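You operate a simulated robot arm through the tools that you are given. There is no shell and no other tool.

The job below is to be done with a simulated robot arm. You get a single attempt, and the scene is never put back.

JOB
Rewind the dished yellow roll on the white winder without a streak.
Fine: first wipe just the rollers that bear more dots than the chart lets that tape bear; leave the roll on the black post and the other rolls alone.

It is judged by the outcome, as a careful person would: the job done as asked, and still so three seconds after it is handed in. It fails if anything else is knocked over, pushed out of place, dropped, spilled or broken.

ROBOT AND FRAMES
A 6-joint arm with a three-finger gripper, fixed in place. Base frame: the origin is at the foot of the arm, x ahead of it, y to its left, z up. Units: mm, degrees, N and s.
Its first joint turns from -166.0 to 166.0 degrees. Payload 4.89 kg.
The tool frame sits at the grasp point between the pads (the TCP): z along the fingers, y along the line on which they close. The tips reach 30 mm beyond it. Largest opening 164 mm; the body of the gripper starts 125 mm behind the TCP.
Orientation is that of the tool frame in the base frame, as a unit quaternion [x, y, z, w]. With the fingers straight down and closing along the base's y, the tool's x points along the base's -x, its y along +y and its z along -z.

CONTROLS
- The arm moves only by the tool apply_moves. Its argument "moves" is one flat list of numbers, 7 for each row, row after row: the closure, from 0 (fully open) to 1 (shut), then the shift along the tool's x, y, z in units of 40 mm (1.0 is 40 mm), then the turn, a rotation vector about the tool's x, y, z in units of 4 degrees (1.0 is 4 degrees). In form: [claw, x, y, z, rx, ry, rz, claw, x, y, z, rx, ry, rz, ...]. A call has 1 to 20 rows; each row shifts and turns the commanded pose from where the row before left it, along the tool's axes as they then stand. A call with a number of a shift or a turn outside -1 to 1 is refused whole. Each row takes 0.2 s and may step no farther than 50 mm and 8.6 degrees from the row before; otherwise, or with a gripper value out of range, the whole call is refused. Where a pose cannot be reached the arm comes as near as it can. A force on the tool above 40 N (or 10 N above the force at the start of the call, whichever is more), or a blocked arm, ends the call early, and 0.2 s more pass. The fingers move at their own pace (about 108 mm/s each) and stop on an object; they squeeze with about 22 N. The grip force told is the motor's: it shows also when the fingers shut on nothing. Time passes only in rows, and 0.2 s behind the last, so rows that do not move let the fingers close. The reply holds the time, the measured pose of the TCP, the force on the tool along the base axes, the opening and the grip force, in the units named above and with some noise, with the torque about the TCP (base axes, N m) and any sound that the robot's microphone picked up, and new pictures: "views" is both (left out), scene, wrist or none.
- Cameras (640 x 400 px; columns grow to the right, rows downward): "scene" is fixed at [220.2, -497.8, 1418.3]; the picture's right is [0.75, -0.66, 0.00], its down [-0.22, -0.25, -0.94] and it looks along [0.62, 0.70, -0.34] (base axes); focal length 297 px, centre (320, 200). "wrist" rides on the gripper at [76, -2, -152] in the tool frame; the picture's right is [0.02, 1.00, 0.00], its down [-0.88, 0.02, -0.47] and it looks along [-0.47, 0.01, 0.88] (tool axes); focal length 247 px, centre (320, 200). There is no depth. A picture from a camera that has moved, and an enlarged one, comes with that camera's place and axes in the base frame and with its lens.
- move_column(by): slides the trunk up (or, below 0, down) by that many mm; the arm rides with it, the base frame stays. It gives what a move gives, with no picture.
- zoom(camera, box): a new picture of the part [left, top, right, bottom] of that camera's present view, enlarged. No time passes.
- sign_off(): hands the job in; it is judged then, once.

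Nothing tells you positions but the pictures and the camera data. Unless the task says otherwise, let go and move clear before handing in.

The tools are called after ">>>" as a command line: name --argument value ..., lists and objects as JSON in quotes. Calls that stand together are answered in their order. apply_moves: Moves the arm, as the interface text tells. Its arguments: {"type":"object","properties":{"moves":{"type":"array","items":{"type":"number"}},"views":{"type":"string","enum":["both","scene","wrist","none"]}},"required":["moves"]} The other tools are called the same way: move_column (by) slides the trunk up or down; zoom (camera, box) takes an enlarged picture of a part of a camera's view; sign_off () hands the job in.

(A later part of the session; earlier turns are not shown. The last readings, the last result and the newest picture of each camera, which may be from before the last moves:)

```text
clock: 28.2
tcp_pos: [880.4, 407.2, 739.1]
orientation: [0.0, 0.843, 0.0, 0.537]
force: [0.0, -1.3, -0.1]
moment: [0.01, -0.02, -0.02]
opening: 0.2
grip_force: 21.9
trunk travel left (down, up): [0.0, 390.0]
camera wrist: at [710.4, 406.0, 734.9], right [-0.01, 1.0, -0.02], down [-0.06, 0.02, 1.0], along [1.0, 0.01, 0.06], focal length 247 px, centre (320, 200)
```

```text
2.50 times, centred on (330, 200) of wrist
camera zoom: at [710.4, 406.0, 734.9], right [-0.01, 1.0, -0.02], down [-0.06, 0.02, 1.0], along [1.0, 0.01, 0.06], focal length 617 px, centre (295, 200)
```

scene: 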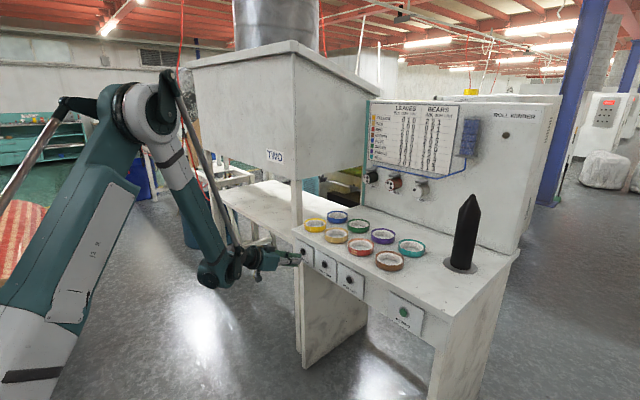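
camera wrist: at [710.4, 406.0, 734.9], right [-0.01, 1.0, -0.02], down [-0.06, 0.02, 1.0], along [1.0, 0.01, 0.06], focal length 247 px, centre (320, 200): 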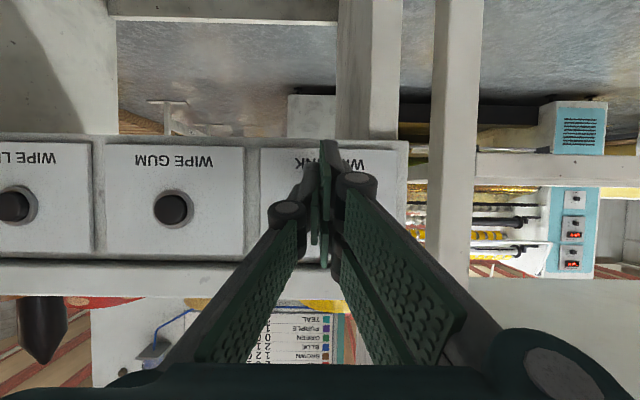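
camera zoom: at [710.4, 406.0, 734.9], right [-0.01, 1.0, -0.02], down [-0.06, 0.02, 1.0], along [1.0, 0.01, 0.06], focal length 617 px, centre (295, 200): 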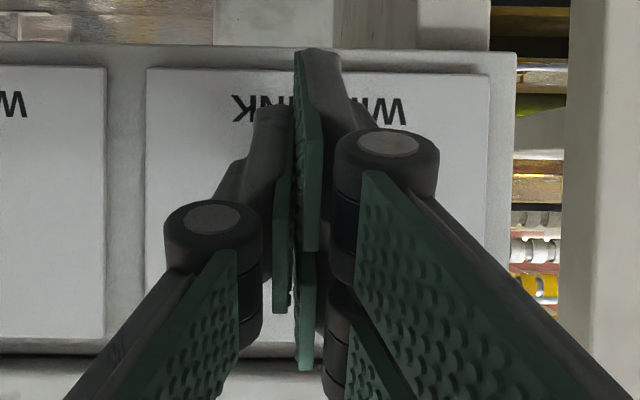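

From the scene view the finger's top corner sits about 9 mm below the button's centre. I'll raise the tool 11 mm, then advance in small steps.

>>> apply_moves --moves '[1, -0.25, 0, -0.116, 0, 0, 0, 1, -0.0423, 0, 0.0906, 0, 0, 0, 1, -0.0423, 0, 0.0906, 0, 0, 0]' --views "none"

>>> zoom --camera "scene" --box '[270, 235, 330, 273]'

```text
clock: 29.0
tcp_pos: [887.1, 406.2, 750.1]
orientation: [0.0, 0.843, 0.0, 0.537]
force: [0.1, 0.0, 0.1]
moment: [-0.02, -0.02, -0.01]
opening: 0.0
grip_force: 21.7
trunk travel left (down, up): [0.0, 390.0]
```

```text
10.53 times, centred on (300, 254) of scene
camera zoom: at [220.2, -497.8, 1418.3], right [0.75, -0.66, 0.0], down [-0.22, -0.25, -0.94], along [0.62, 0.7, -0.34], focal length 3125 px, centre (530, -368)
```

zoom: 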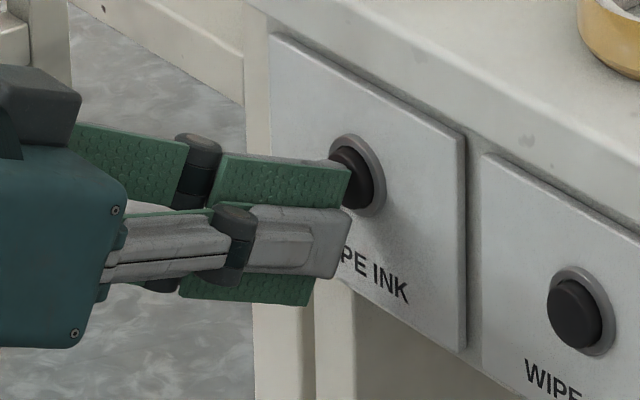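

The upper fingertip is right at the button's face. I'll press in with 2 mm steps.

>>> apply_moves --moves '[1, -0.0212, 0, 0.0453, 0, 0, 0, 1, -0.0212, 0, 0.0453, 0, 0, 0]' --views "none"

>>> zoom --camera "scene" --box '[270, 235, 330, 273]'

>>> zoom --camera "scene" --box '[350, 160, 450, 222]'

```text
clock: 29.6
tcp_pos: [892.6, 405.9, 751.0]
orientation: [0.0, 0.843, 0.0, 0.537]
force: [-6.2, -0.3, -2.0]
moment: [-0.02, -0.04, 0.04]
opening: 0.0
grip_force: 21.9
trunk travel left (down, up): [0.0, 390.0]
heard: click
```

```text
10.53 times, centred on (300, 254) of scene
camera zoom: at [220.2, -497.8, 1418.3], right [0.75, -0.66, 0.0], down [-0.22, -0.25, -0.94], along [0.62, 0.7, -0.34], focal length 3125 px, centre (530, -368)
```

zoom: 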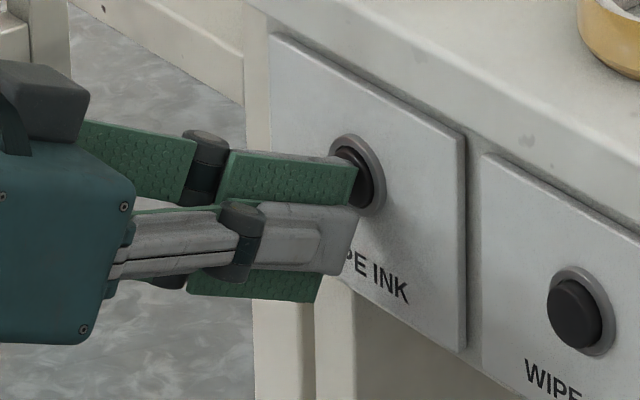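

```text
6.40 times, centred on (400, 191) of scene
camera zoom: at [220.2, -497.8, 1418.3], right [0.75, -0.66, 0.0], down [-0.22, -0.25, -0.94], along [0.62, 0.7, -0.34], focal length 1900 px, centre (-192, 258)
```

zoom: 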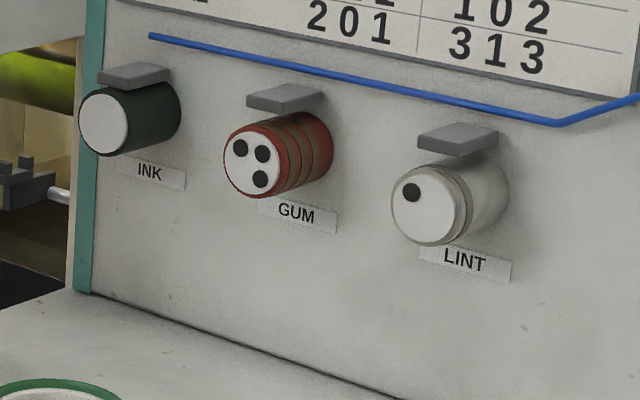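

A click, and the ink roller is now clean. I'll back off, slide across to WIPE GUM and check alignment before pressing.

>>> apply_moves --moves '[1, 0.116, 0, -0.249, 0, 0, 0, 1, 0.116, 0, -0.249, 0, 0, 0, 1, 0, -0.853, 0, 0, 0, 0, 1, 0, -0.853, 0, 0, 0, 0, 1, 0, -0.853, 0, 0, 0, 0, 1, 0, -0.853, 0, 0, 0, 0]' --views "both"

>>> zoom --camera "scene" --box '[290, 240, 350, 278]'

```text
clock: 31.0
tcp_pos: [870.2, 270.2, 750.5]
orientation: [0.0, 0.843, -0.001, 0.537]
force: [0.2, 1.4, -0.3]
moment: [-0.04, -0.02, -0.1]
opening: 0.1
grip_force: 22.3
trunk travel left (down, up): [0.0, 390.0]
camera wrist: at [700.4, 269.9, 746.4], right [-0.01, 1.0, -0.02], down [-0.06, 0.02, 1.0], along [1.0, 0.01, 0.06], focal length 247 px, centre (320, 200)
```

scene: 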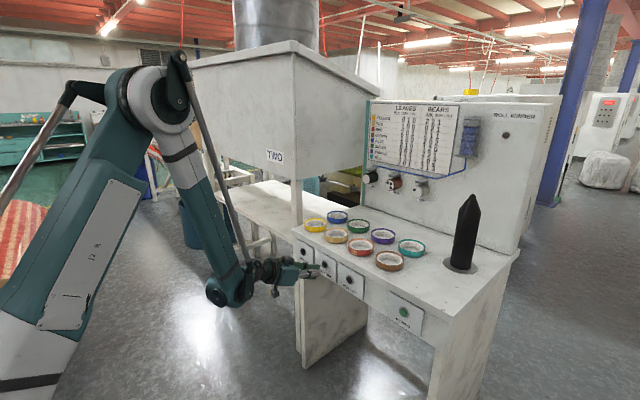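
wrist: 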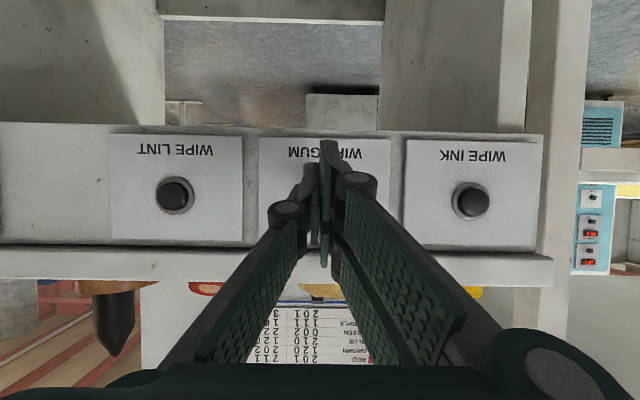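

```text
10.53 times, centred on (320, 259) of scene
camera zoom: at [220.2, -497.8, 1418.3], right [0.75, -0.66, 0.0], down [-0.22, -0.25, -0.94], along [0.62, 0.7, -0.34], focal length 3125 px, centre (320, -421)
```

zoom: 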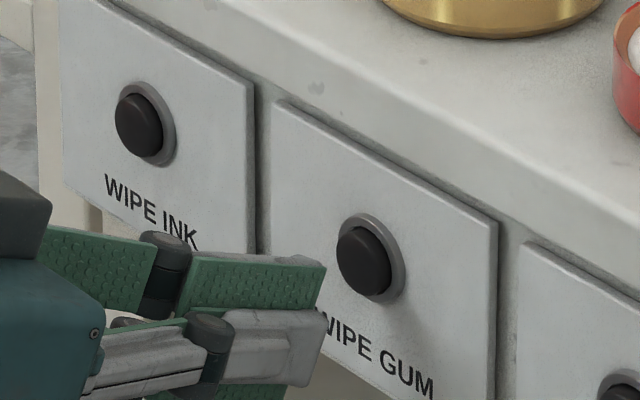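

I'm lined up with WIPE GUM, so I'll press it with the same travel.

>>> apply_moves --moves '[1, -0.0423, 0, 0.0906, 0, 0, 0, 1, -0.0423, 0, 0.0906, 0, 0, 0, 1, -0.0423, 0, 0.0906, 0, 0, 0, 1, -0.0423, 0, 0.0906, 0, 0, 0, 1, -0.0212, 0, 0.0453, 0, 0, 0, 1, -0.0212, 0, 0.0453, 0, 0, 0, 1, -0.0212, 0, 0.0453, 0, 0, 0]' --views "none"

>>> zoom --camera "scene" --box '[350, 160, 450, 222]'

>>> zoom --camera "scene" --box '[290, 240, 350, 278]'

```text
clock: 32.6
tcp_pos: [890.6, 270.0, 750.2]
orientation: [0.0, 0.843, 0.0, 0.538]
force: [-5.4, -2.1, -1.3]
moment: [0.04, -0.07, -0.01]
opening: 0.5
grip_force: 22.1
trunk travel left (down, up): [0.0, 390.0]
heard: click
```

```text
6.40 times, centred on (400, 191) of scene
camera zoom: at [220.2, -497.8, 1418.3], right [0.75, -0.66, 0.0], down [-0.22, -0.25, -0.94], along [0.62, 0.7, -0.34], focal length 1900 px, centre (-192, 258)
```

zoom: 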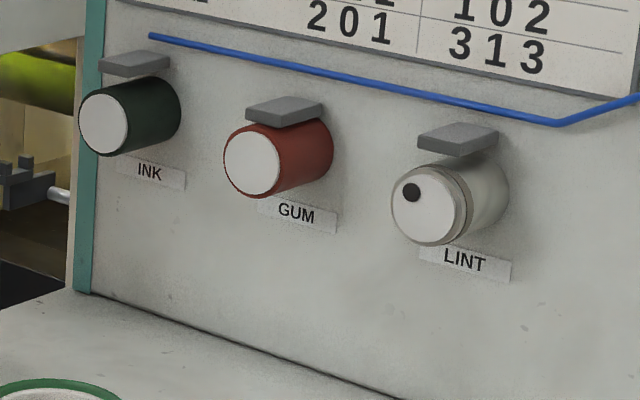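

```text
10.53 times, centred on (320, 259) of scene
camera zoom: at [220.2, -497.8, 1418.3], right [0.75, -0.66, 0.0], down [-0.22, -0.25, -0.94], along [0.62, 0.7, -0.34], focal length 3125 px, centre (320, -421)
```

zoom: 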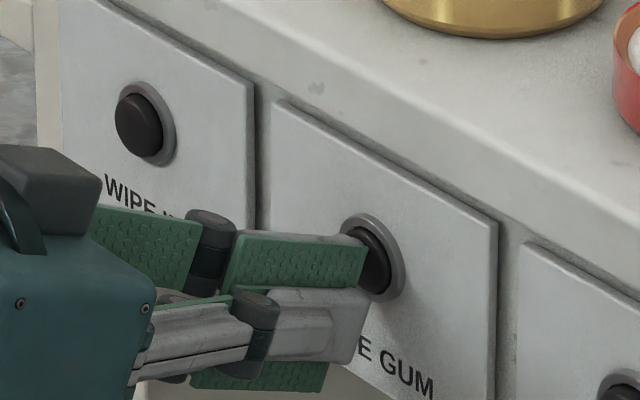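

Both wipes clicked: ink and gum are clean, and lint keeps its allowed one dot. I'll back away, rise in front of the bench and view the yellow roll with the gripper partly open at a 50° tilt.

>>> apply_moves --moves '[1, 0.185, 0, -0.396, 0, 0, 0, 1, 0.185, 0, -0.396, 0, 0, 0, 1, -0.906, 0, -0.423, 0, 0, 0, 1, -0.906, 0, -0.423, 0, 0, 0, 1, -0.906, 0, -0.423, 0, 0, 0, 1, -0.906, 0, -0.423, 0, 0, 0, 1, -0.906, 0, -0.423, 0, 0, 0, 1, -0.906, 0, -0.423, 0, 0, 0, 1, -0.906, 0, -0.423, 0, 0, 0, 1, 0, 0, 0, 0, 1, 0, 1, 0, 0, 0, 0, 1, 0, 1, 0, 0, 0, 0, 1, 0, 1, 0, 0, 0, 0, 0.75, 0]' --views "both"

```text
clock: 35.4
tcp_pos: [855.9, 269.6, 1031.1]
orientation: [0.0, 0.907, 0.0, 0.422]
force: [-0.2, -0.3, 0.8]
moment: [0.02, -0.04, -0.01]
opening: 0.0
grip_force: 22.3
trunk travel left (down, up): [0.0, 390.0]
camera wrist: at [691.3, 270.1, 1070.1], right [-0.01, 1.0, -0.02], down [0.2, 0.02, 0.98], along [0.98, 0.01, -0.21], focal length 247 px, centre (320, 200)
```

scene: 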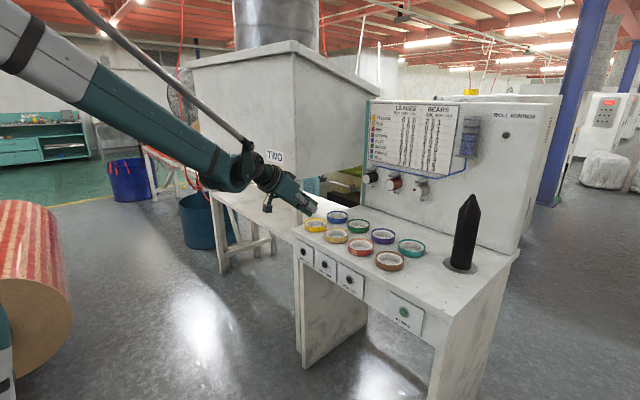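
wrist: 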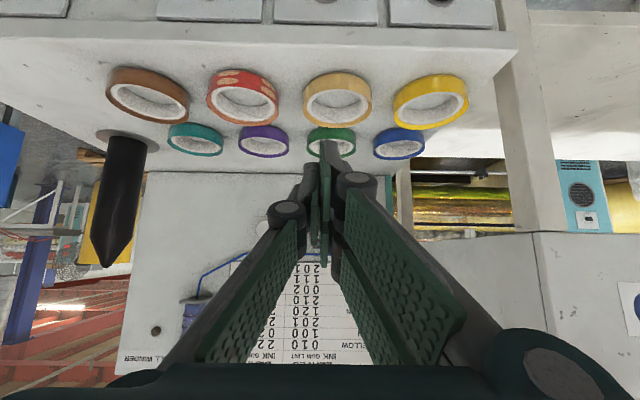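

Clear view. I'll move sideways to line up with the yellow roll at y≈427 and open to about 123 mm.

>>> apply_moves --moves '[0.25, 0, 0.98, 0, 0, 0, 0, 0.25, 0, 0.98, 0, 0, 0, 0, 0.25, 0, 0.98, 0, 0, 0, 0, 0.25, 0, 0.98, 0, 0, 0, 0, 0.25, 0, 0, 0, 0, 0, 0]' --views "both"

>>> zoom --camera "wrist" --box '[260, 40, 400, 140]'

>>> zoom --camera "scene" --box '[270, 180, 370, 250]'

```text
clock: 36.6
tcp_pos: [856.6, 426.9, 1031.0]
orientation: [0.0, 0.906, 0.001, 0.423]
force: [0.2, -1.3, 0.3]
moment: [0.07, 0.02, 0.1]
opening: 123.1
grip_force: 0.1
trunk travel left (down, up): [0.0, 390.0]
camera wrist: at [691.7, 426.7, 1070.4], right [-0.01, 1.0, -0.02], down [0.2, 0.02, 0.98], along [0.98, 0.01, -0.2], focal length 247 px, centre (320, 200)
```

scene: 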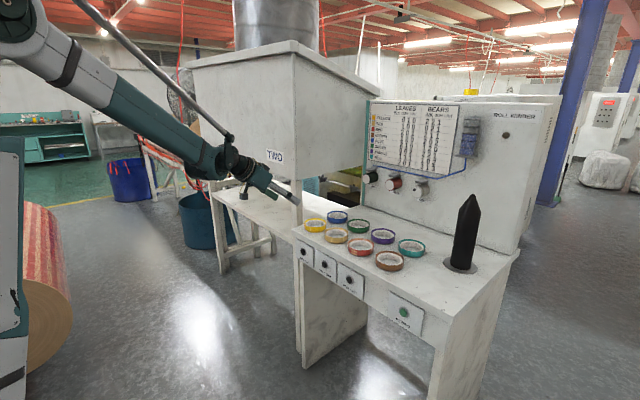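
wrist: 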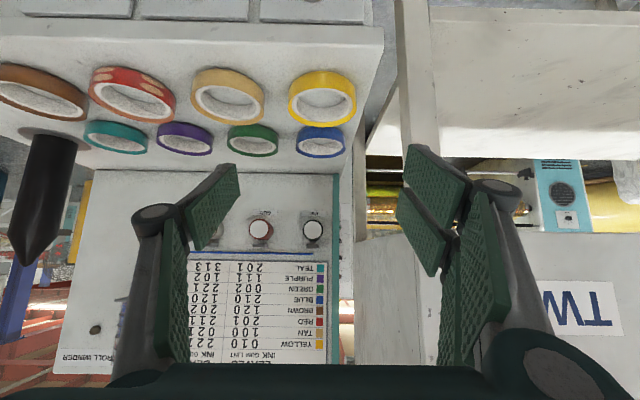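

```text
4.00 times, centred on (330, 90) of wrist
camera zoom: at [691.7, 426.7, 1070.4], right [-0.01, 1.0, -0.02], down [0.2, 0.02, 0.98], along [0.98, 0.01, -0.2], focal length 988 px, centre (280, 640)
```

zoom: 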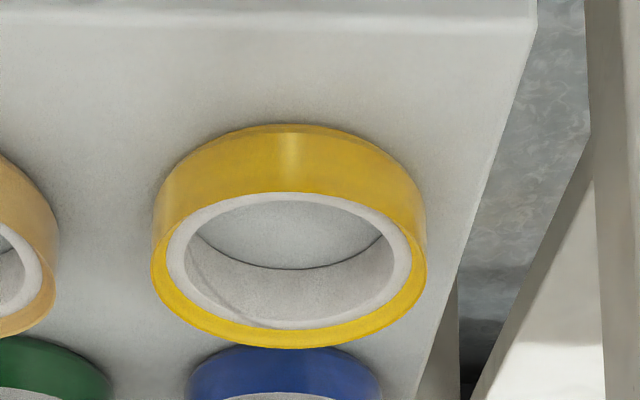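

```text
5.71 times, centred on (320, 215) of scene
camera zoom: at [220.2, -497.8, 1418.3], right [0.75, -0.66, 0.0], down [-0.22, -0.25, -0.94], along [0.62, 0.7, -0.34], focal length 1697 px, centre (320, 114)
```

zoom: 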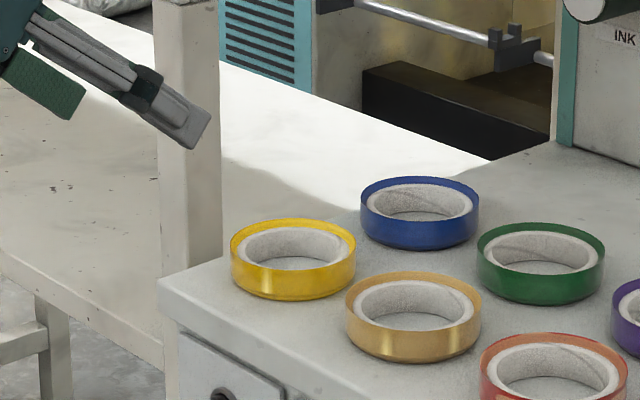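

The yellow roll's centre is about (1012, 429), with its top near z 870 and the bench near z 845. I'll set a 45° tilt and approach along the tool axis, stopping about 45 mm above the final height.

>>> apply_moves --moves '[0.25, 0, 0, 0, 0, 0.625, 0, 0.25, 0, 0, 0, 0, 0.625, 0, 0.25, -0.1605, 0.013, 0.8745, 0, 0, 0, 0.25, -0.1605, 0.013, 0.8745, 0, 0, 0, 0.25, -0.1605, 0.013, 0.8745, 0, 0, 0, 0.25, -0.1605, 0.013, 0.8745, 0, 0, 0, 0.25, -0.1605, 0.013, 0.8745, 0, 0, 0]' --views "both"

>>> zoom --camera "scene" --box '[270, 180, 370, 250]'

>>> zoom --camera "wrist" --box '[200, 60, 440, 280]'

```text
clock: 38.2
tcp_pos: [1001.9, 429.4, 929.0]
orientation: [-0.001, 0.923, 0.002, 0.384]
force: [-2.5, -0.5, 1.4]
moment: [0.02, 0.02, 0.07]
opening: 123.1
grip_force: 0.1
trunk travel left (down, up): [0.0, 390.0]
camera wrist: at [841.4, 429.2, 983.6], right [-0.02, 1.0, -0.01], down [0.29, 0.02, 0.96], along [0.96, 0.01, -0.29], focal length 247 px, centre (320, 200)
```

scene: 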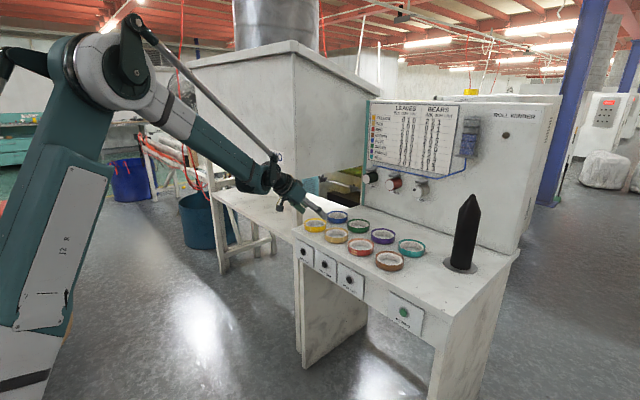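
wrist: 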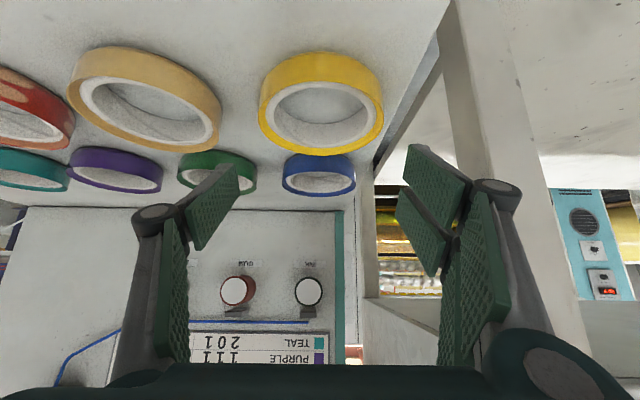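

```text
5.71 times, centred on (320, 215) of scene
camera zoom: at [220.2, -497.8, 1418.3], right [0.75, -0.66, 0.0], down [-0.22, -0.25, -0.94], along [0.62, 0.7, -0.34], focal length 1697 px, centre (320, 114)
```

zoom: 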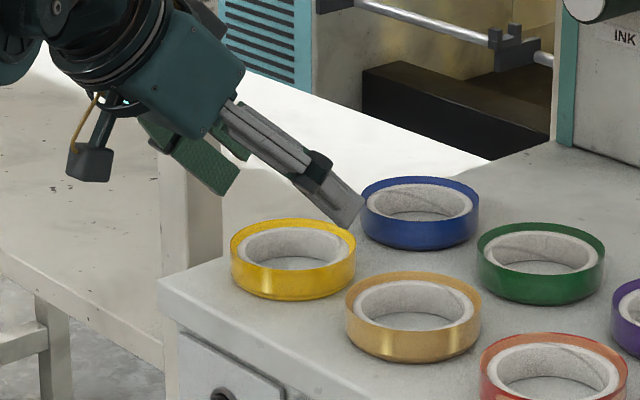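

```text
1.82 times, centred on (320, 170) of wrist
camera zoom: at [841.4, 429.2, 983.6], right [-0.02, 1.0, -0.01], down [0.29, 0.02, 0.96], along [0.96, 0.01, -0.29], focal length 449 px, centre (320, 254)
```

zoom: 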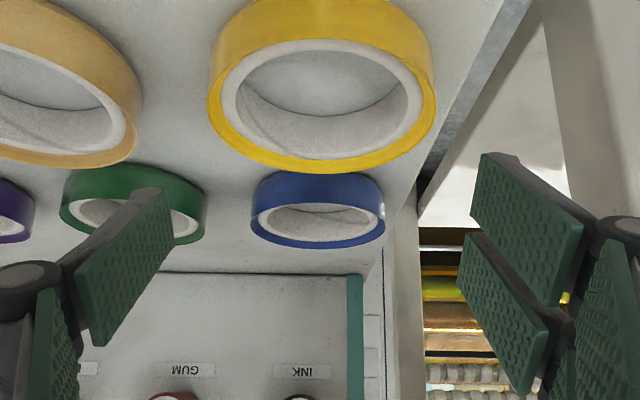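

The roll centre is near (1014.5, 430.5) and its top near 870. I'll adjust sideways slightly and lower in two steps, checking the finger clearance.

>>> apply_moves --moves '[0.25, 0.189, 0.014, 0.2525, 0, 0, 0, 0.25, 0.189, 0.014, 0.2525, 0, 0, 0]' --views "both"

>>> zoom --camera "scene" --box '[290, 195, 350, 237]'

>>> zoom --camera "wrist" --box '[200, 20, 440, 240]'

```text
clock: 38.8
tcp_pos: [1007.6, 430.5, 904.3]
orientation: [0.0, 0.924, 0.001, 0.383]
force: [-0.2, 0.7, 1.2]
moment: [0.0, 0.02, 0.0]
opening: 122.9
grip_force: 0.0
trunk travel left (down, up): [0.0, 390.0]
camera wrist: at [845.6, 430.4, 958.1], right [-0.01, 1.0, -0.02], down [0.29, 0.02, 0.96], along [0.96, 0.01, -0.29], focal length 247 px, centre (320, 200)
```

scene: 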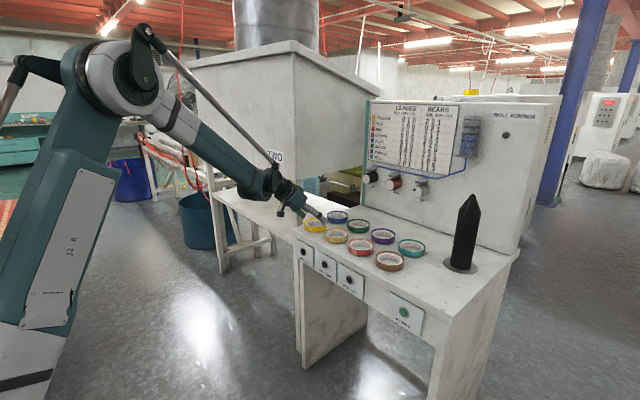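
wrist: 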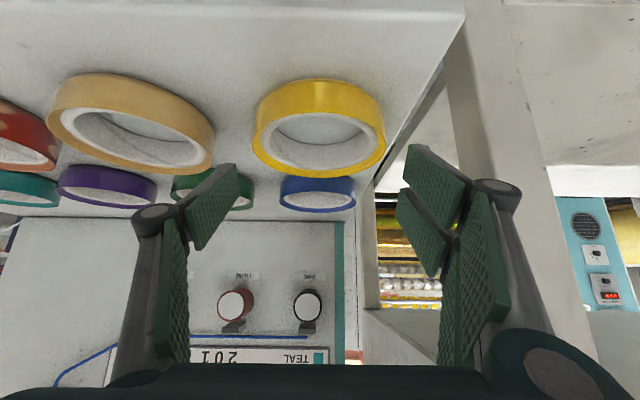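

```text
9.52 times, centred on (320, 216) of scene
camera zoom: at [220.2, -497.8, 1418.3], right [0.75, -0.66, 0.0], down [-0.22, -0.25, -0.94], along [0.62, 0.7, -0.34], focal length 2828 px, centre (320, 48)
```

zoom: 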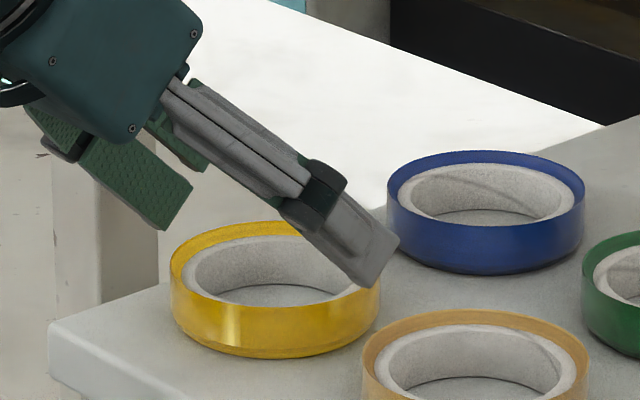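

```text
1.82 times, centred on (320, 130) of wrist
camera zoom: at [845.6, 430.4, 958.1], right [-0.01, 1.0, -0.02], down [0.29, 0.02, 0.96], along [0.96, 0.01, -0.29], focal length 449 px, centre (320, 327)
```

zoom: 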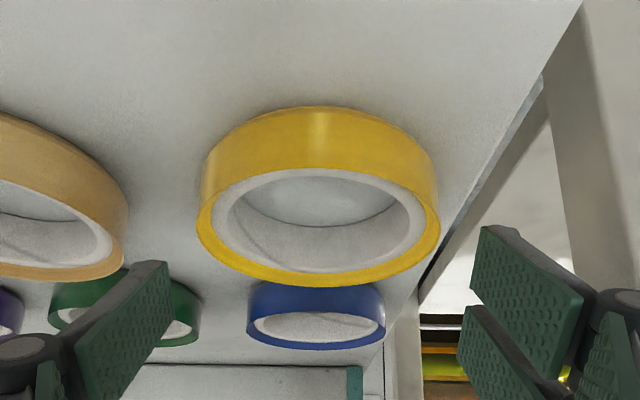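

The finger geometry agrees with my model. I'll lower the last 18 mm and check the clearance to the bench and the tan roll.

>>> apply_moves --moves '[0.25, 0.177, 0, 0.1415, 0, 0, 0, 0.25, 0.177, 0, 0.1415, 0, 0, 0]' --views "both"

>>> zoom --camera "scene" --box '[290, 195, 350, 237]'

>>> zoom --camera "wrist" --box '[200, 40, 440, 260]'

```text
clock: 39.4
tcp_pos: [1006.0, 429.3, 885.1]
orientation: [0.001, 0.924, 0.0, 0.382]
force: [-1.4, -0.3, 0.7]
moment: [0.0, 0.01, 0.04]
opening: 123.1
grip_force: 0.0
trunk travel left (down, up): [0.0, 390.0]
camera wrist: at [844.0, 430.4, 940.3], right [-0.01, 1.0, -0.02], down [0.29, 0.02, 0.96], along [0.96, 0.01, -0.29], focal length 247 px, centre (320, 200)
```

scene: 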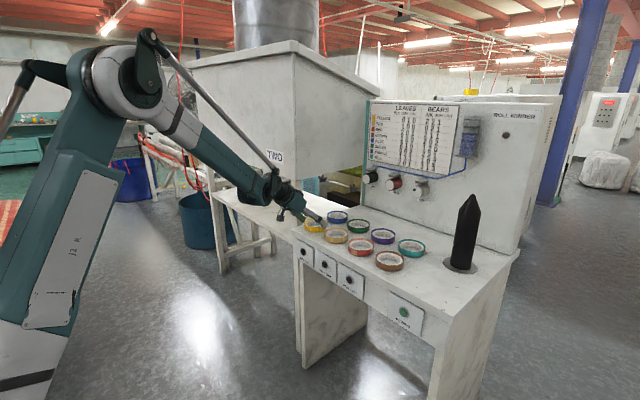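
wrist: 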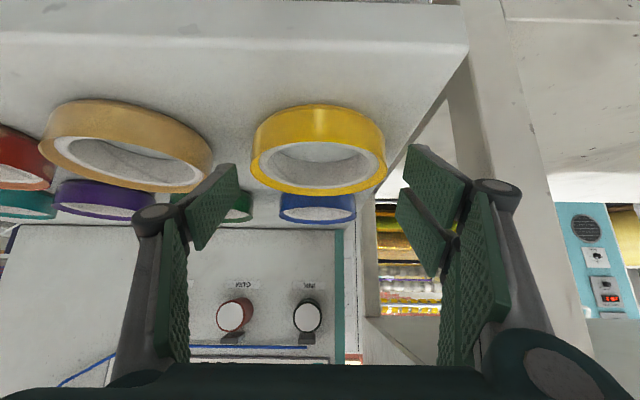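

```text
9.52 times, centred on (320, 216) of scene
camera zoom: at [220.2, -497.8, 1418.3], right [0.75, -0.66, 0.0], down [-0.22, -0.25, -0.94], along [0.62, 0.7, -0.34], focal length 2828 px, centre (320, 48)
```

zoom: 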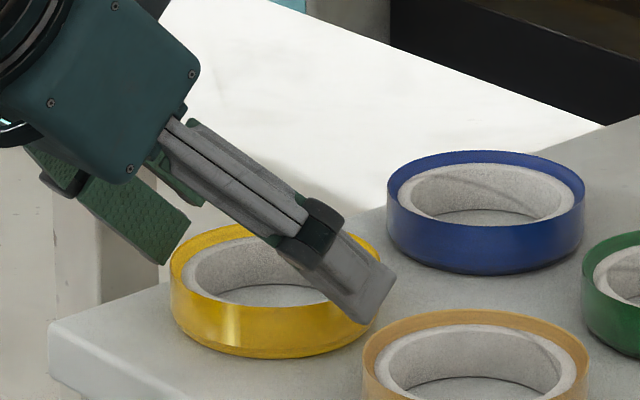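

```text
1.82 times, centred on (320, 150) of wrist
camera zoom: at [844.0, 430.4, 940.3], right [-0.01, 1.0, -0.02], down [0.29, 0.02, 0.96], along [0.96, 0.01, -0.29], focal length 449 px, centre (320, 291)
```

zoom: 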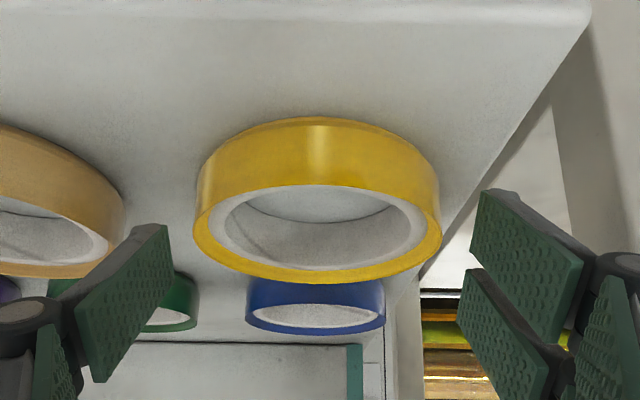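

The tips should clear the bench by 2–3 mm once closed. I'll close gently on the roll.

>>> apply_moves --moves '[0.36, 0, 0, 0, 0, 0, 0, 0.4, 0, 0, 0, 0, 0, 0, 0.45, 0, 0, 0, 0, 0, 0, 0.5, 0, 0, 0, 0, 0, 0]' --views "both"

>>> zoom --camera "scene" --box '[290, 195, 350, 237]'

>>> zoom --camera "wrist" --box '[200, 40, 440, 260]'

```text
clock: 40.4
tcp_pos: [1005.7, 431.1, 884.8]
orientation: [-0.001, 0.924, 0.0, 0.383]
force: [0.0, 0.4, 1.1]
moment: [-0.02, -0.03, -0.05]
opening: 98.8
grip_force: 22.3
trunk travel left (down, up): [0.0, 390.0]
camera wrist: at [843.8, 430.4, 940.4], right [-0.01, 1.0, -0.02], down [0.29, 0.02, 0.96], along [0.96, 0.01, -0.29], focal length 247 px, centre (320, 200)
```

scene: 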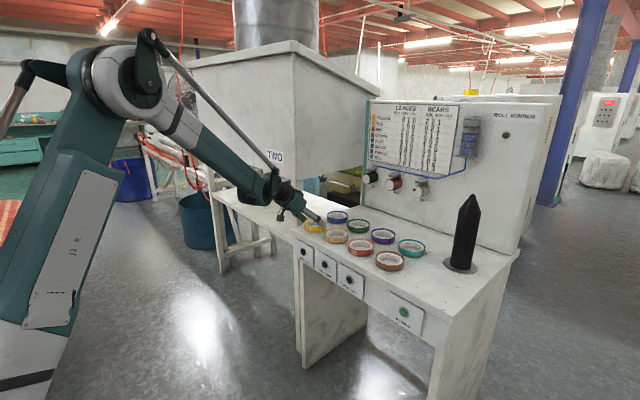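
wrist: 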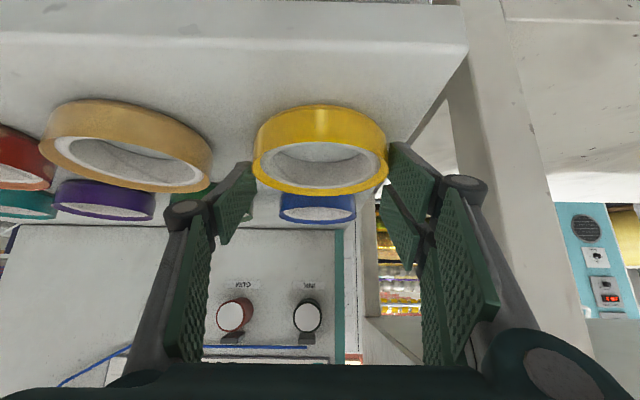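

```text
9.52 times, centred on (320, 216) of scene
camera zoom: at [220.2, -497.8, 1418.3], right [0.75, -0.66, 0.0], down [-0.22, -0.25, -0.94], along [0.62, 0.7, -0.34], focal length 2828 px, centre (320, 48)
```

zoom: 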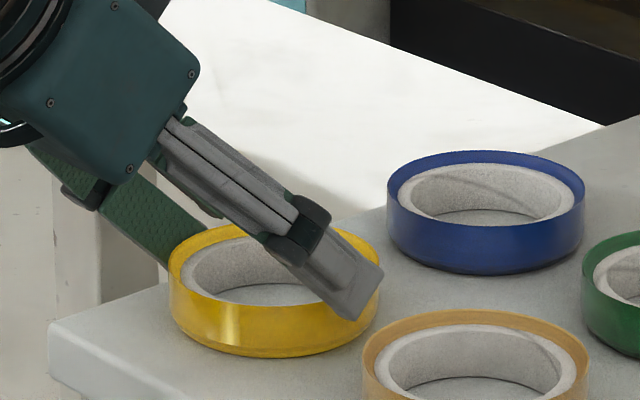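

```text
1.82 times, centred on (320, 150) of wrist
camera zoom: at [843.8, 430.4, 940.4], right [-0.01, 1.0, -0.02], down [0.29, 0.02, 0.96], along [0.96, 0.01, -0.29], focal length 449 px, centre (320, 291)
```

zoom: 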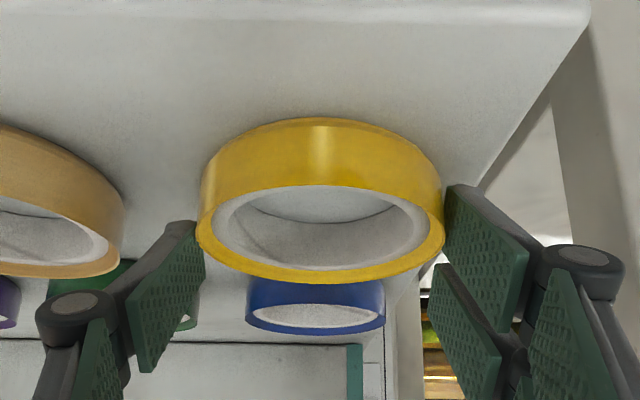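

The roll is gripped at 98.8 mm with full squeeze. I'll lift it slowly by 20 mm and verify that it hangs level.

>>> apply_moves --moves '[0.6, 0, 0, 0, 0, 0, 0, 0.6, -0.088, 0, -0.088, 0, 0, 0, 0.6, -0.088, 0, -0.088, 0, 0, 0, 0.6, -0.177, 0, -0.177, 0, 0, 0]' --views "both"

>>> zoom --camera "scene" --box '[290, 190, 350, 232]'

>>> zoom --camera "wrist" --box '[200, 40, 440, 260]'

```text
clock: 41.4
tcp_pos: [1004.3, 430.8, 906.2]
orientation: [0.0, 0.924, 0.0, 0.383]
force: [0.0, 0.4, -0.9]
moment: [-0.03, -0.03, -0.03]
opening: 99.2
grip_force: 22.5
trunk travel left (down, up): [0.0, 390.0]
camera wrist: at [843.7, 430.3, 960.1], right [-0.01, 1.0, -0.02], down [0.29, 0.02, 0.96], along [0.96, 0.01, -0.29], focal length 247 px, centre (320, 200)
```

scene: 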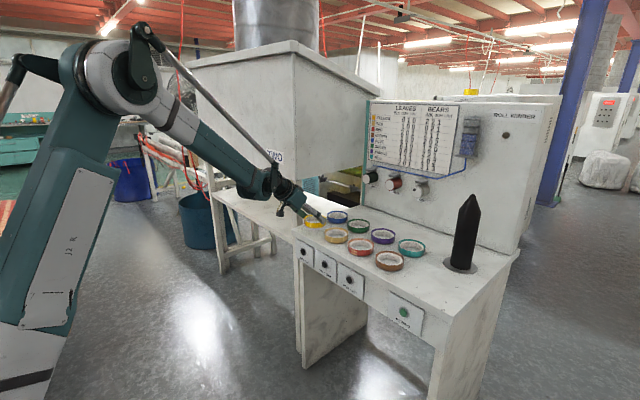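
wrist: 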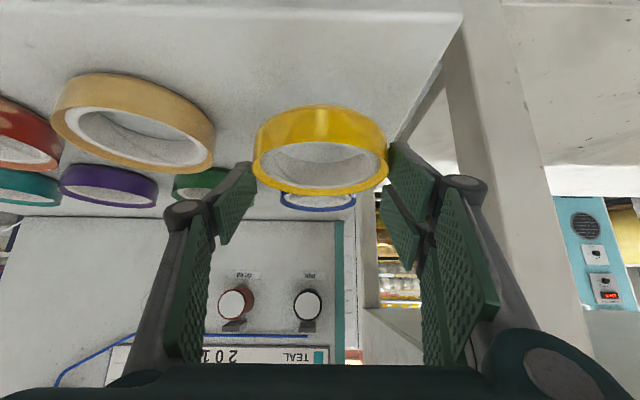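

```text
9.52 times, centred on (320, 211) of scene
camera zoom: at [220.2, -497.8, 1418.3], right [0.75, -0.66, 0.0], down [-0.22, -0.25, -0.94], along [0.62, 0.7, -0.34], focal length 2828 px, centre (320, 95)
```

zoom: 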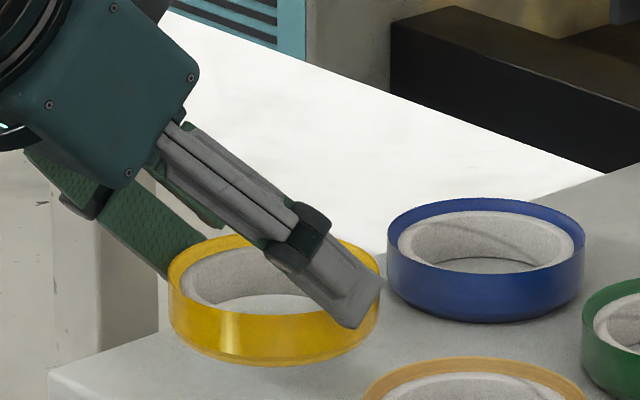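

```text
1.82 times, centred on (320, 150) of wrist
camera zoom: at [843.7, 430.3, 960.1], right [-0.01, 1.0, -0.02], down [0.29, 0.02, 0.96], along [0.96, 0.01, -0.29], focal length 449 px, centre (320, 291)
```

zoom: 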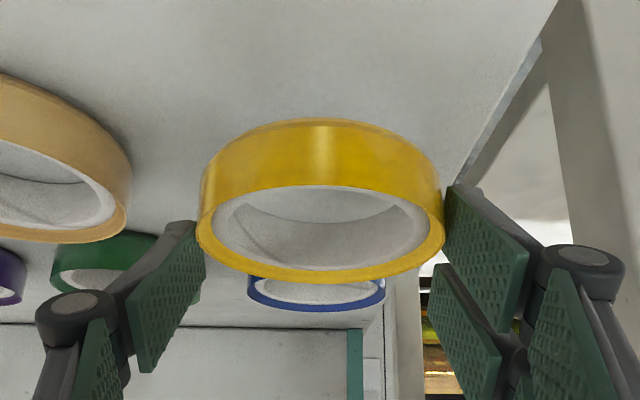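

The roll is held firmly and hangs level. I'll carry it back and away from the hopper, then raise the trunk to gain height for the post.

>>> apply_moves --moves '[0.6, -0.265, 0, -0.265, 0, 0, 0, 0.6, 0.1414, -0.75, -0.566, 0, 0, 0, 0.6, 0.1414, -0.75, -0.566, 0, 0, 0, 0.6, 0.1414, -0.75, -0.566, 0, 0, 0, 0.6, 0.1414, -0.75, -0.566, 0, 0, 0, 0.6, 0.1414, -0.75, -0.566, 0, 0, 0]' --views "none"

>>> move_column --by 120

>>> move_column --by 110

```text
clock: 42.8
tcp_pos: [904.3, 282.5, 979.0]
orientation: [0.0, 0.924, -0.001, 0.383]
force: [0.9, 1.7, -2.7]
moment: [-0.17, -0.01, -0.17]
opening: 98.8
grip_force: 21.8
trunk travel left (down, up): [0.0, 390.0]
```

```text
clock: 44.3
tcp_pos: [904.0, 282.1, 1099.7]
orientation: [0.0, 0.924, 0.0, 0.383]
force: [-0.4, 0.3, -0.2]
moment: [-0.02, -0.04, -0.01]
opening: 98.6
grip_force: 21.6
trunk travel left (down, up): [-120.0, 270.0]
```

```text
clock: 45.7
tcp_pos: [904.4, 281.7, 1210.6]
orientation: [0.0, 0.924, 0.0, 0.383]
force: [0.1, 0.5, -0.9]
moment: [-0.01, -0.03, 0.01]
opening: 98.7
grip_force: 21.7
trunk travel left (down, up): [-230.0, 160.0]
```

The roll is still held. I'll carry it across to just in front of the post, well above its tip, and look.

>>> apply_moves --moves '[0.6, -0.283, -0.968, 0.283, 0, 0, 0, 0.6, -0.283, -0.968, 0.283, 0, 0, 0, 0.6, -0.283, -0.968, 0.283, 0, 0, 0, 0.6, -0.283, -0.968, 0.283, 0, 0, 0, 0.6, -0.283, -0.968, 0.283, 0, 0, 0, 0.6, -0.283, -0.968, 0.283, 0, 0, 0, 0.6, -0.283, -0.968, 0.283, 0, 0, 0, 0.6, -0.283, -0.968, 0.283, 0, 0, 0, 0.6, -0.283, -0.968, 0.283, 0, 0, 0, 0.6, -0.283, -0.968, 0.283, 0, 0, 0, 0.6, -0.283, -0.968, 0.283, 0, 0, 0]' --views "both"

>>> zoom --camera "scene" --box '[390, 100, 510, 280]'

>>> zoom --camera "wrist" --box '[200, 0, 440, 220]'

```text
clock: 48.1
tcp_pos: [1080.9, -143.1, 1210.1]
orientation: [0.0, 0.924, 0.0, 0.382]
force: [-0.5, 0.4, 0.5]
moment: [-0.14, 0.01, -0.12]
opening: 98.4
grip_force: 21.8
trunk travel left (down, up): [-230.0, 160.0]
camera wrist: at [919.7, -144.0, 1264.2], right [-0.02, 1.0, -0.02], down [0.29, 0.02, 0.96], along [0.96, 0.01, -0.29], focal length 247 px, centre (320, 200)
```

scene: 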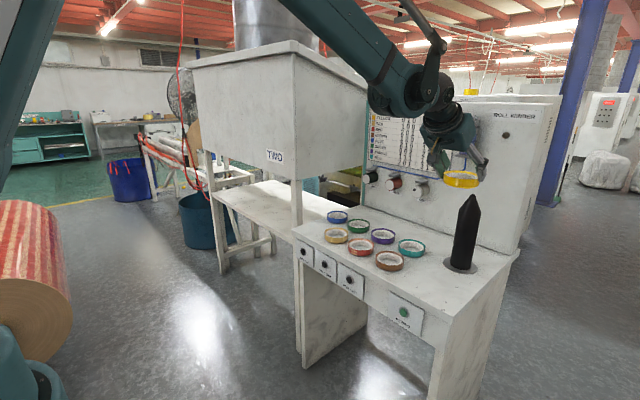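
wrist: 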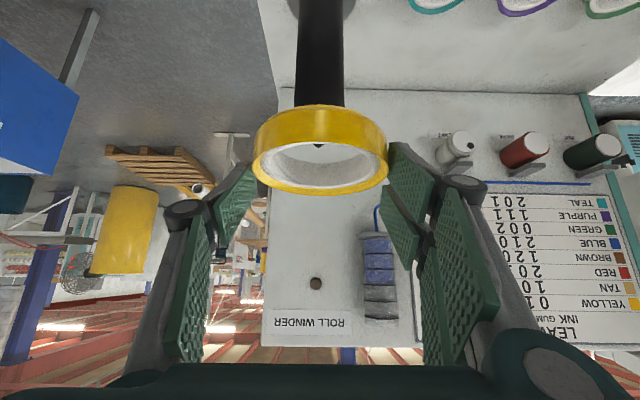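

```text
2.22 times, centred on (450, 190) of scene
camera zoom: at [220.2, -497.8, 1418.3], right [0.75, -0.66, 0.0], down [-0.22, -0.25, -0.94], along [0.62, 0.7, -0.34], focal length 660 px, centre (31, 222)
```

zoom: 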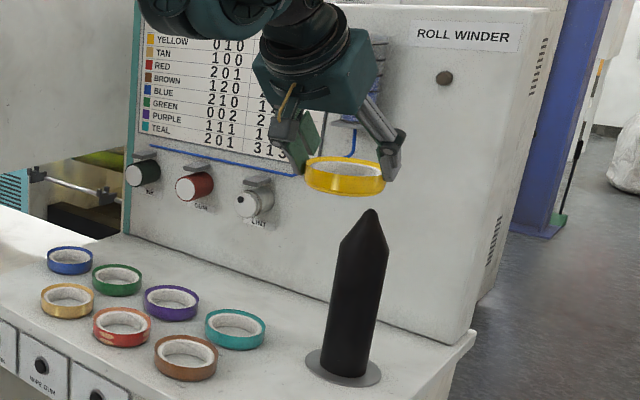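

```text
1.82 times, centred on (320, 110) of wrist
camera zoom: at [919.7, -144.0, 1264.2], right [-0.02, 1.0, -0.02], down [0.29, 0.02, 0.96], along [0.96, 0.01, -0.29], focal length 449 px, centre (320, 364)
```

zoom: 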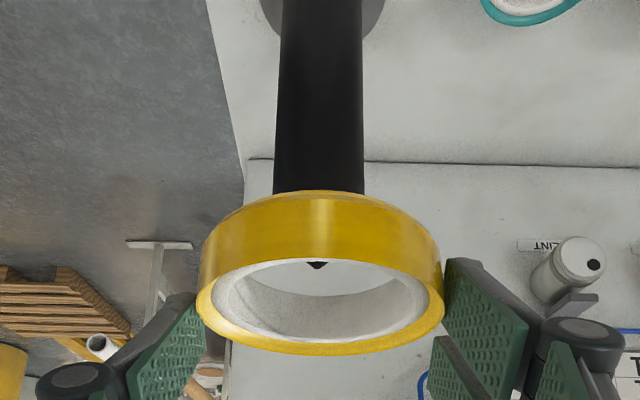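

The post tip triangulates to about (1200, -144, 1108). I'll move the roll over it with its bottom about 40 mm above the tip, then refine using views through the ring.

>>> apply_moves --moves '[0.6, -0.53, -0.008, 0.767, 0, 0, 0, 0.6, -0.53, -0.008, 0.767, 0, 0, 0, 0.6, -0.53, -0.008, 0.767, 0, 0, 0, 0.6, 0, 0, 0, 0, 0, 0]' --views "both"

>>> zoom --camera "scene" --box '[430, 140, 520, 230]'

>>> zoom --camera "wrist" --box '[230, 0, 410, 200]'

```text
clock: 49.1
tcp_pos: [1190.9, -145.5, 1189.7]
orientation: [0.0, 0.924, 0.0, 0.383]
force: [0.5, 0.2, -1.7]
moment: [0.04, 0.01, 0.0]
opening: 98.5
grip_force: 22.0
trunk travel left (down, up): [-230.0, 160.0]
camera wrist: at [1030.7, -146.0, 1243.5], right [-0.01, 1.0, -0.01], down [0.29, 0.02, 0.96], along [0.96, 0.01, -0.29], focal length 247 px, centre (320, 200)
```

scene: 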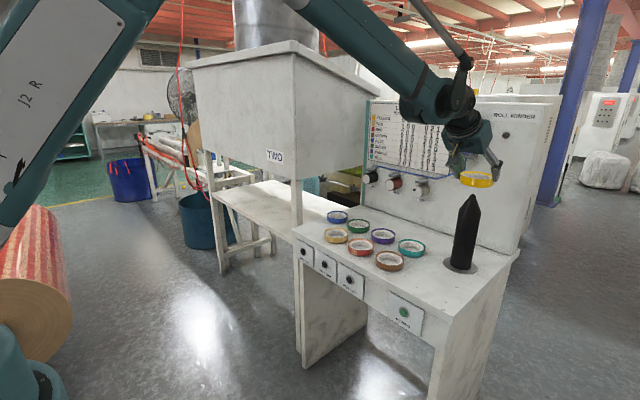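
wrist: 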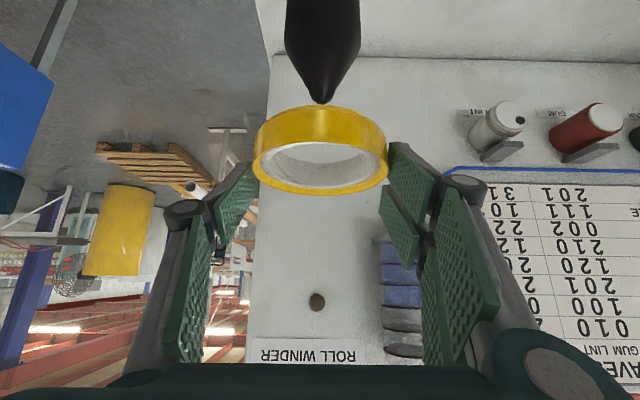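

```text
4.44 times, centred on (475, 185) of scene
camera zoom: at [220.2, -497.8, 1418.3], right [0.75, -0.66, 0.0], down [-0.22, -0.25, -0.94], along [0.62, 0.7, -0.34], focal length 1320 px, centre (-369, 267)
```

zoom: 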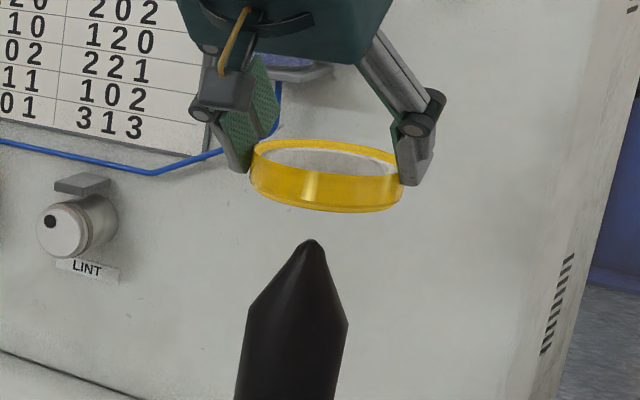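

```text
2.00 times, centred on (320, 100) of wrist
camera zoom: at [1030.7, -146.0, 1243.5], right [-0.01, 1.0, -0.01], down [0.29, 0.02, 0.96], along [0.96, 0.01, -0.29], focal length 494 px, centre (320, 400)
```

zoom: 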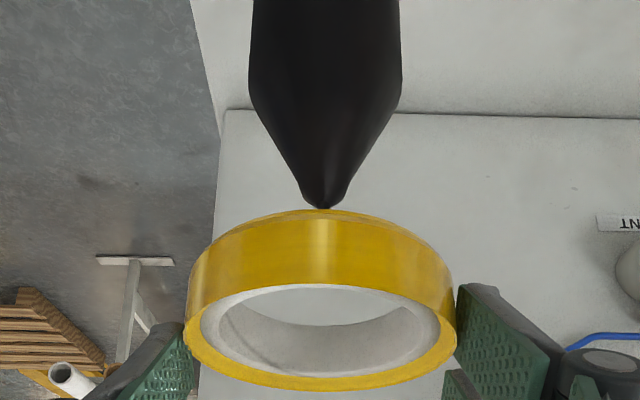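

The tip and the roll centre now agree within about 3 mm. I'll lower 40 mm so the tip just reaches the ring, where the offset can be judged directly.

>>> apply_moves --moves '[0.6, 0.177, 0.003, 0.177, 0, 0, 0, 0.6, 0.177, 0.003, 0.177, 0, 0, 0, 0.6, 0.177, 0.003, 0.177, 0, 0, 0, 0.6, 0.177, 0.003, 0.177, 0, 0, 0]' --views "both"

>>> zoom --camera "scene" --box '[440, 150, 510, 220]'

>>> zoom --camera "wrist" --box '[230, 20, 410, 220]'

```text
clock: 50.1
tcp_pos: [1189.6, -144.7, 1149.5]
orientation: [0.0, 0.924, 0.0, 0.382]
force: [-0.2, -0.1, -0.3]
moment: [-0.01, -0.03, 0.02]
opening: 98.5
grip_force: 21.9
trunk travel left (down, up): [-230.0, 160.0]
camera wrist: at [1029.3, -145.3, 1203.6], right [-0.01, 1.0, -0.02], down [0.29, 0.02, 0.96], along [0.96, 0.01, -0.29], focal length 247 px, centre (320, 200)
```

scene: 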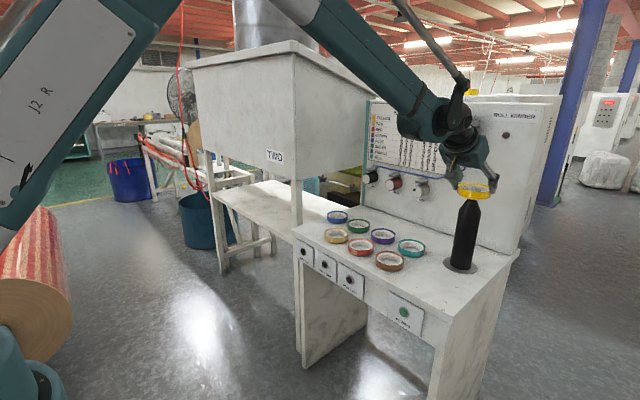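
wrist: 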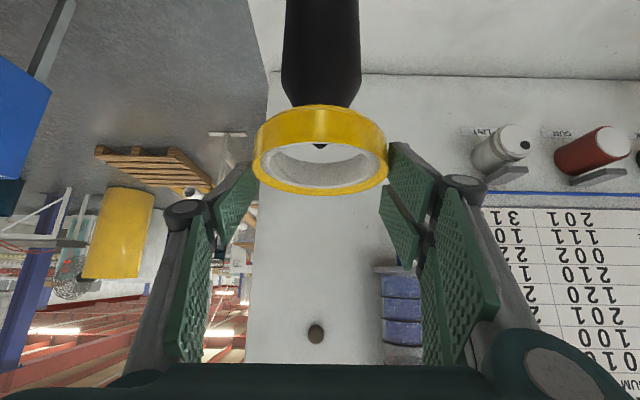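

```text
5.71 times, centred on (475, 185) of scene
camera zoom: at [220.2, -497.8, 1418.3], right [0.75, -0.66, 0.0], down [-0.22, -0.25, -0.94], along [0.62, 0.7, -0.34], focal length 1697 px, centre (-566, 286)
```

zoom: 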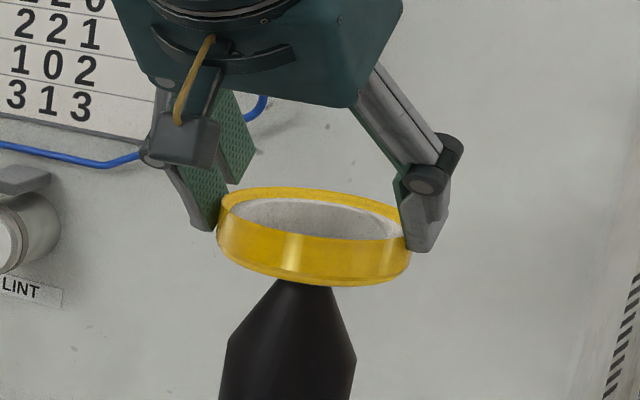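

```text
2.00 times, centred on (320, 120) of wrist
camera zoom: at [1029.3, -145.3, 1203.6], right [-0.01, 1.0, -0.02], down [0.29, 0.02, 0.96], along [0.96, 0.01, -0.29], focal length 494 px, centre (320, 360)
```

zoom: 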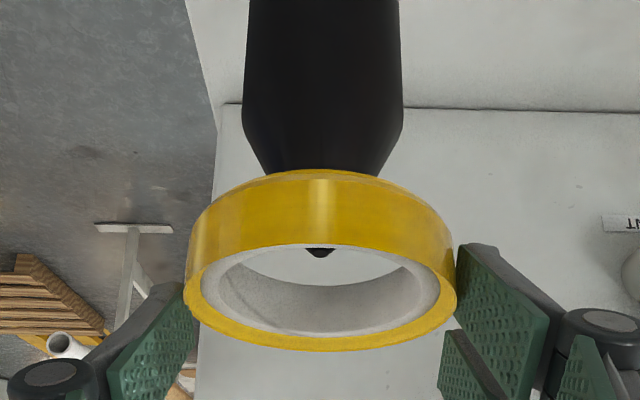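

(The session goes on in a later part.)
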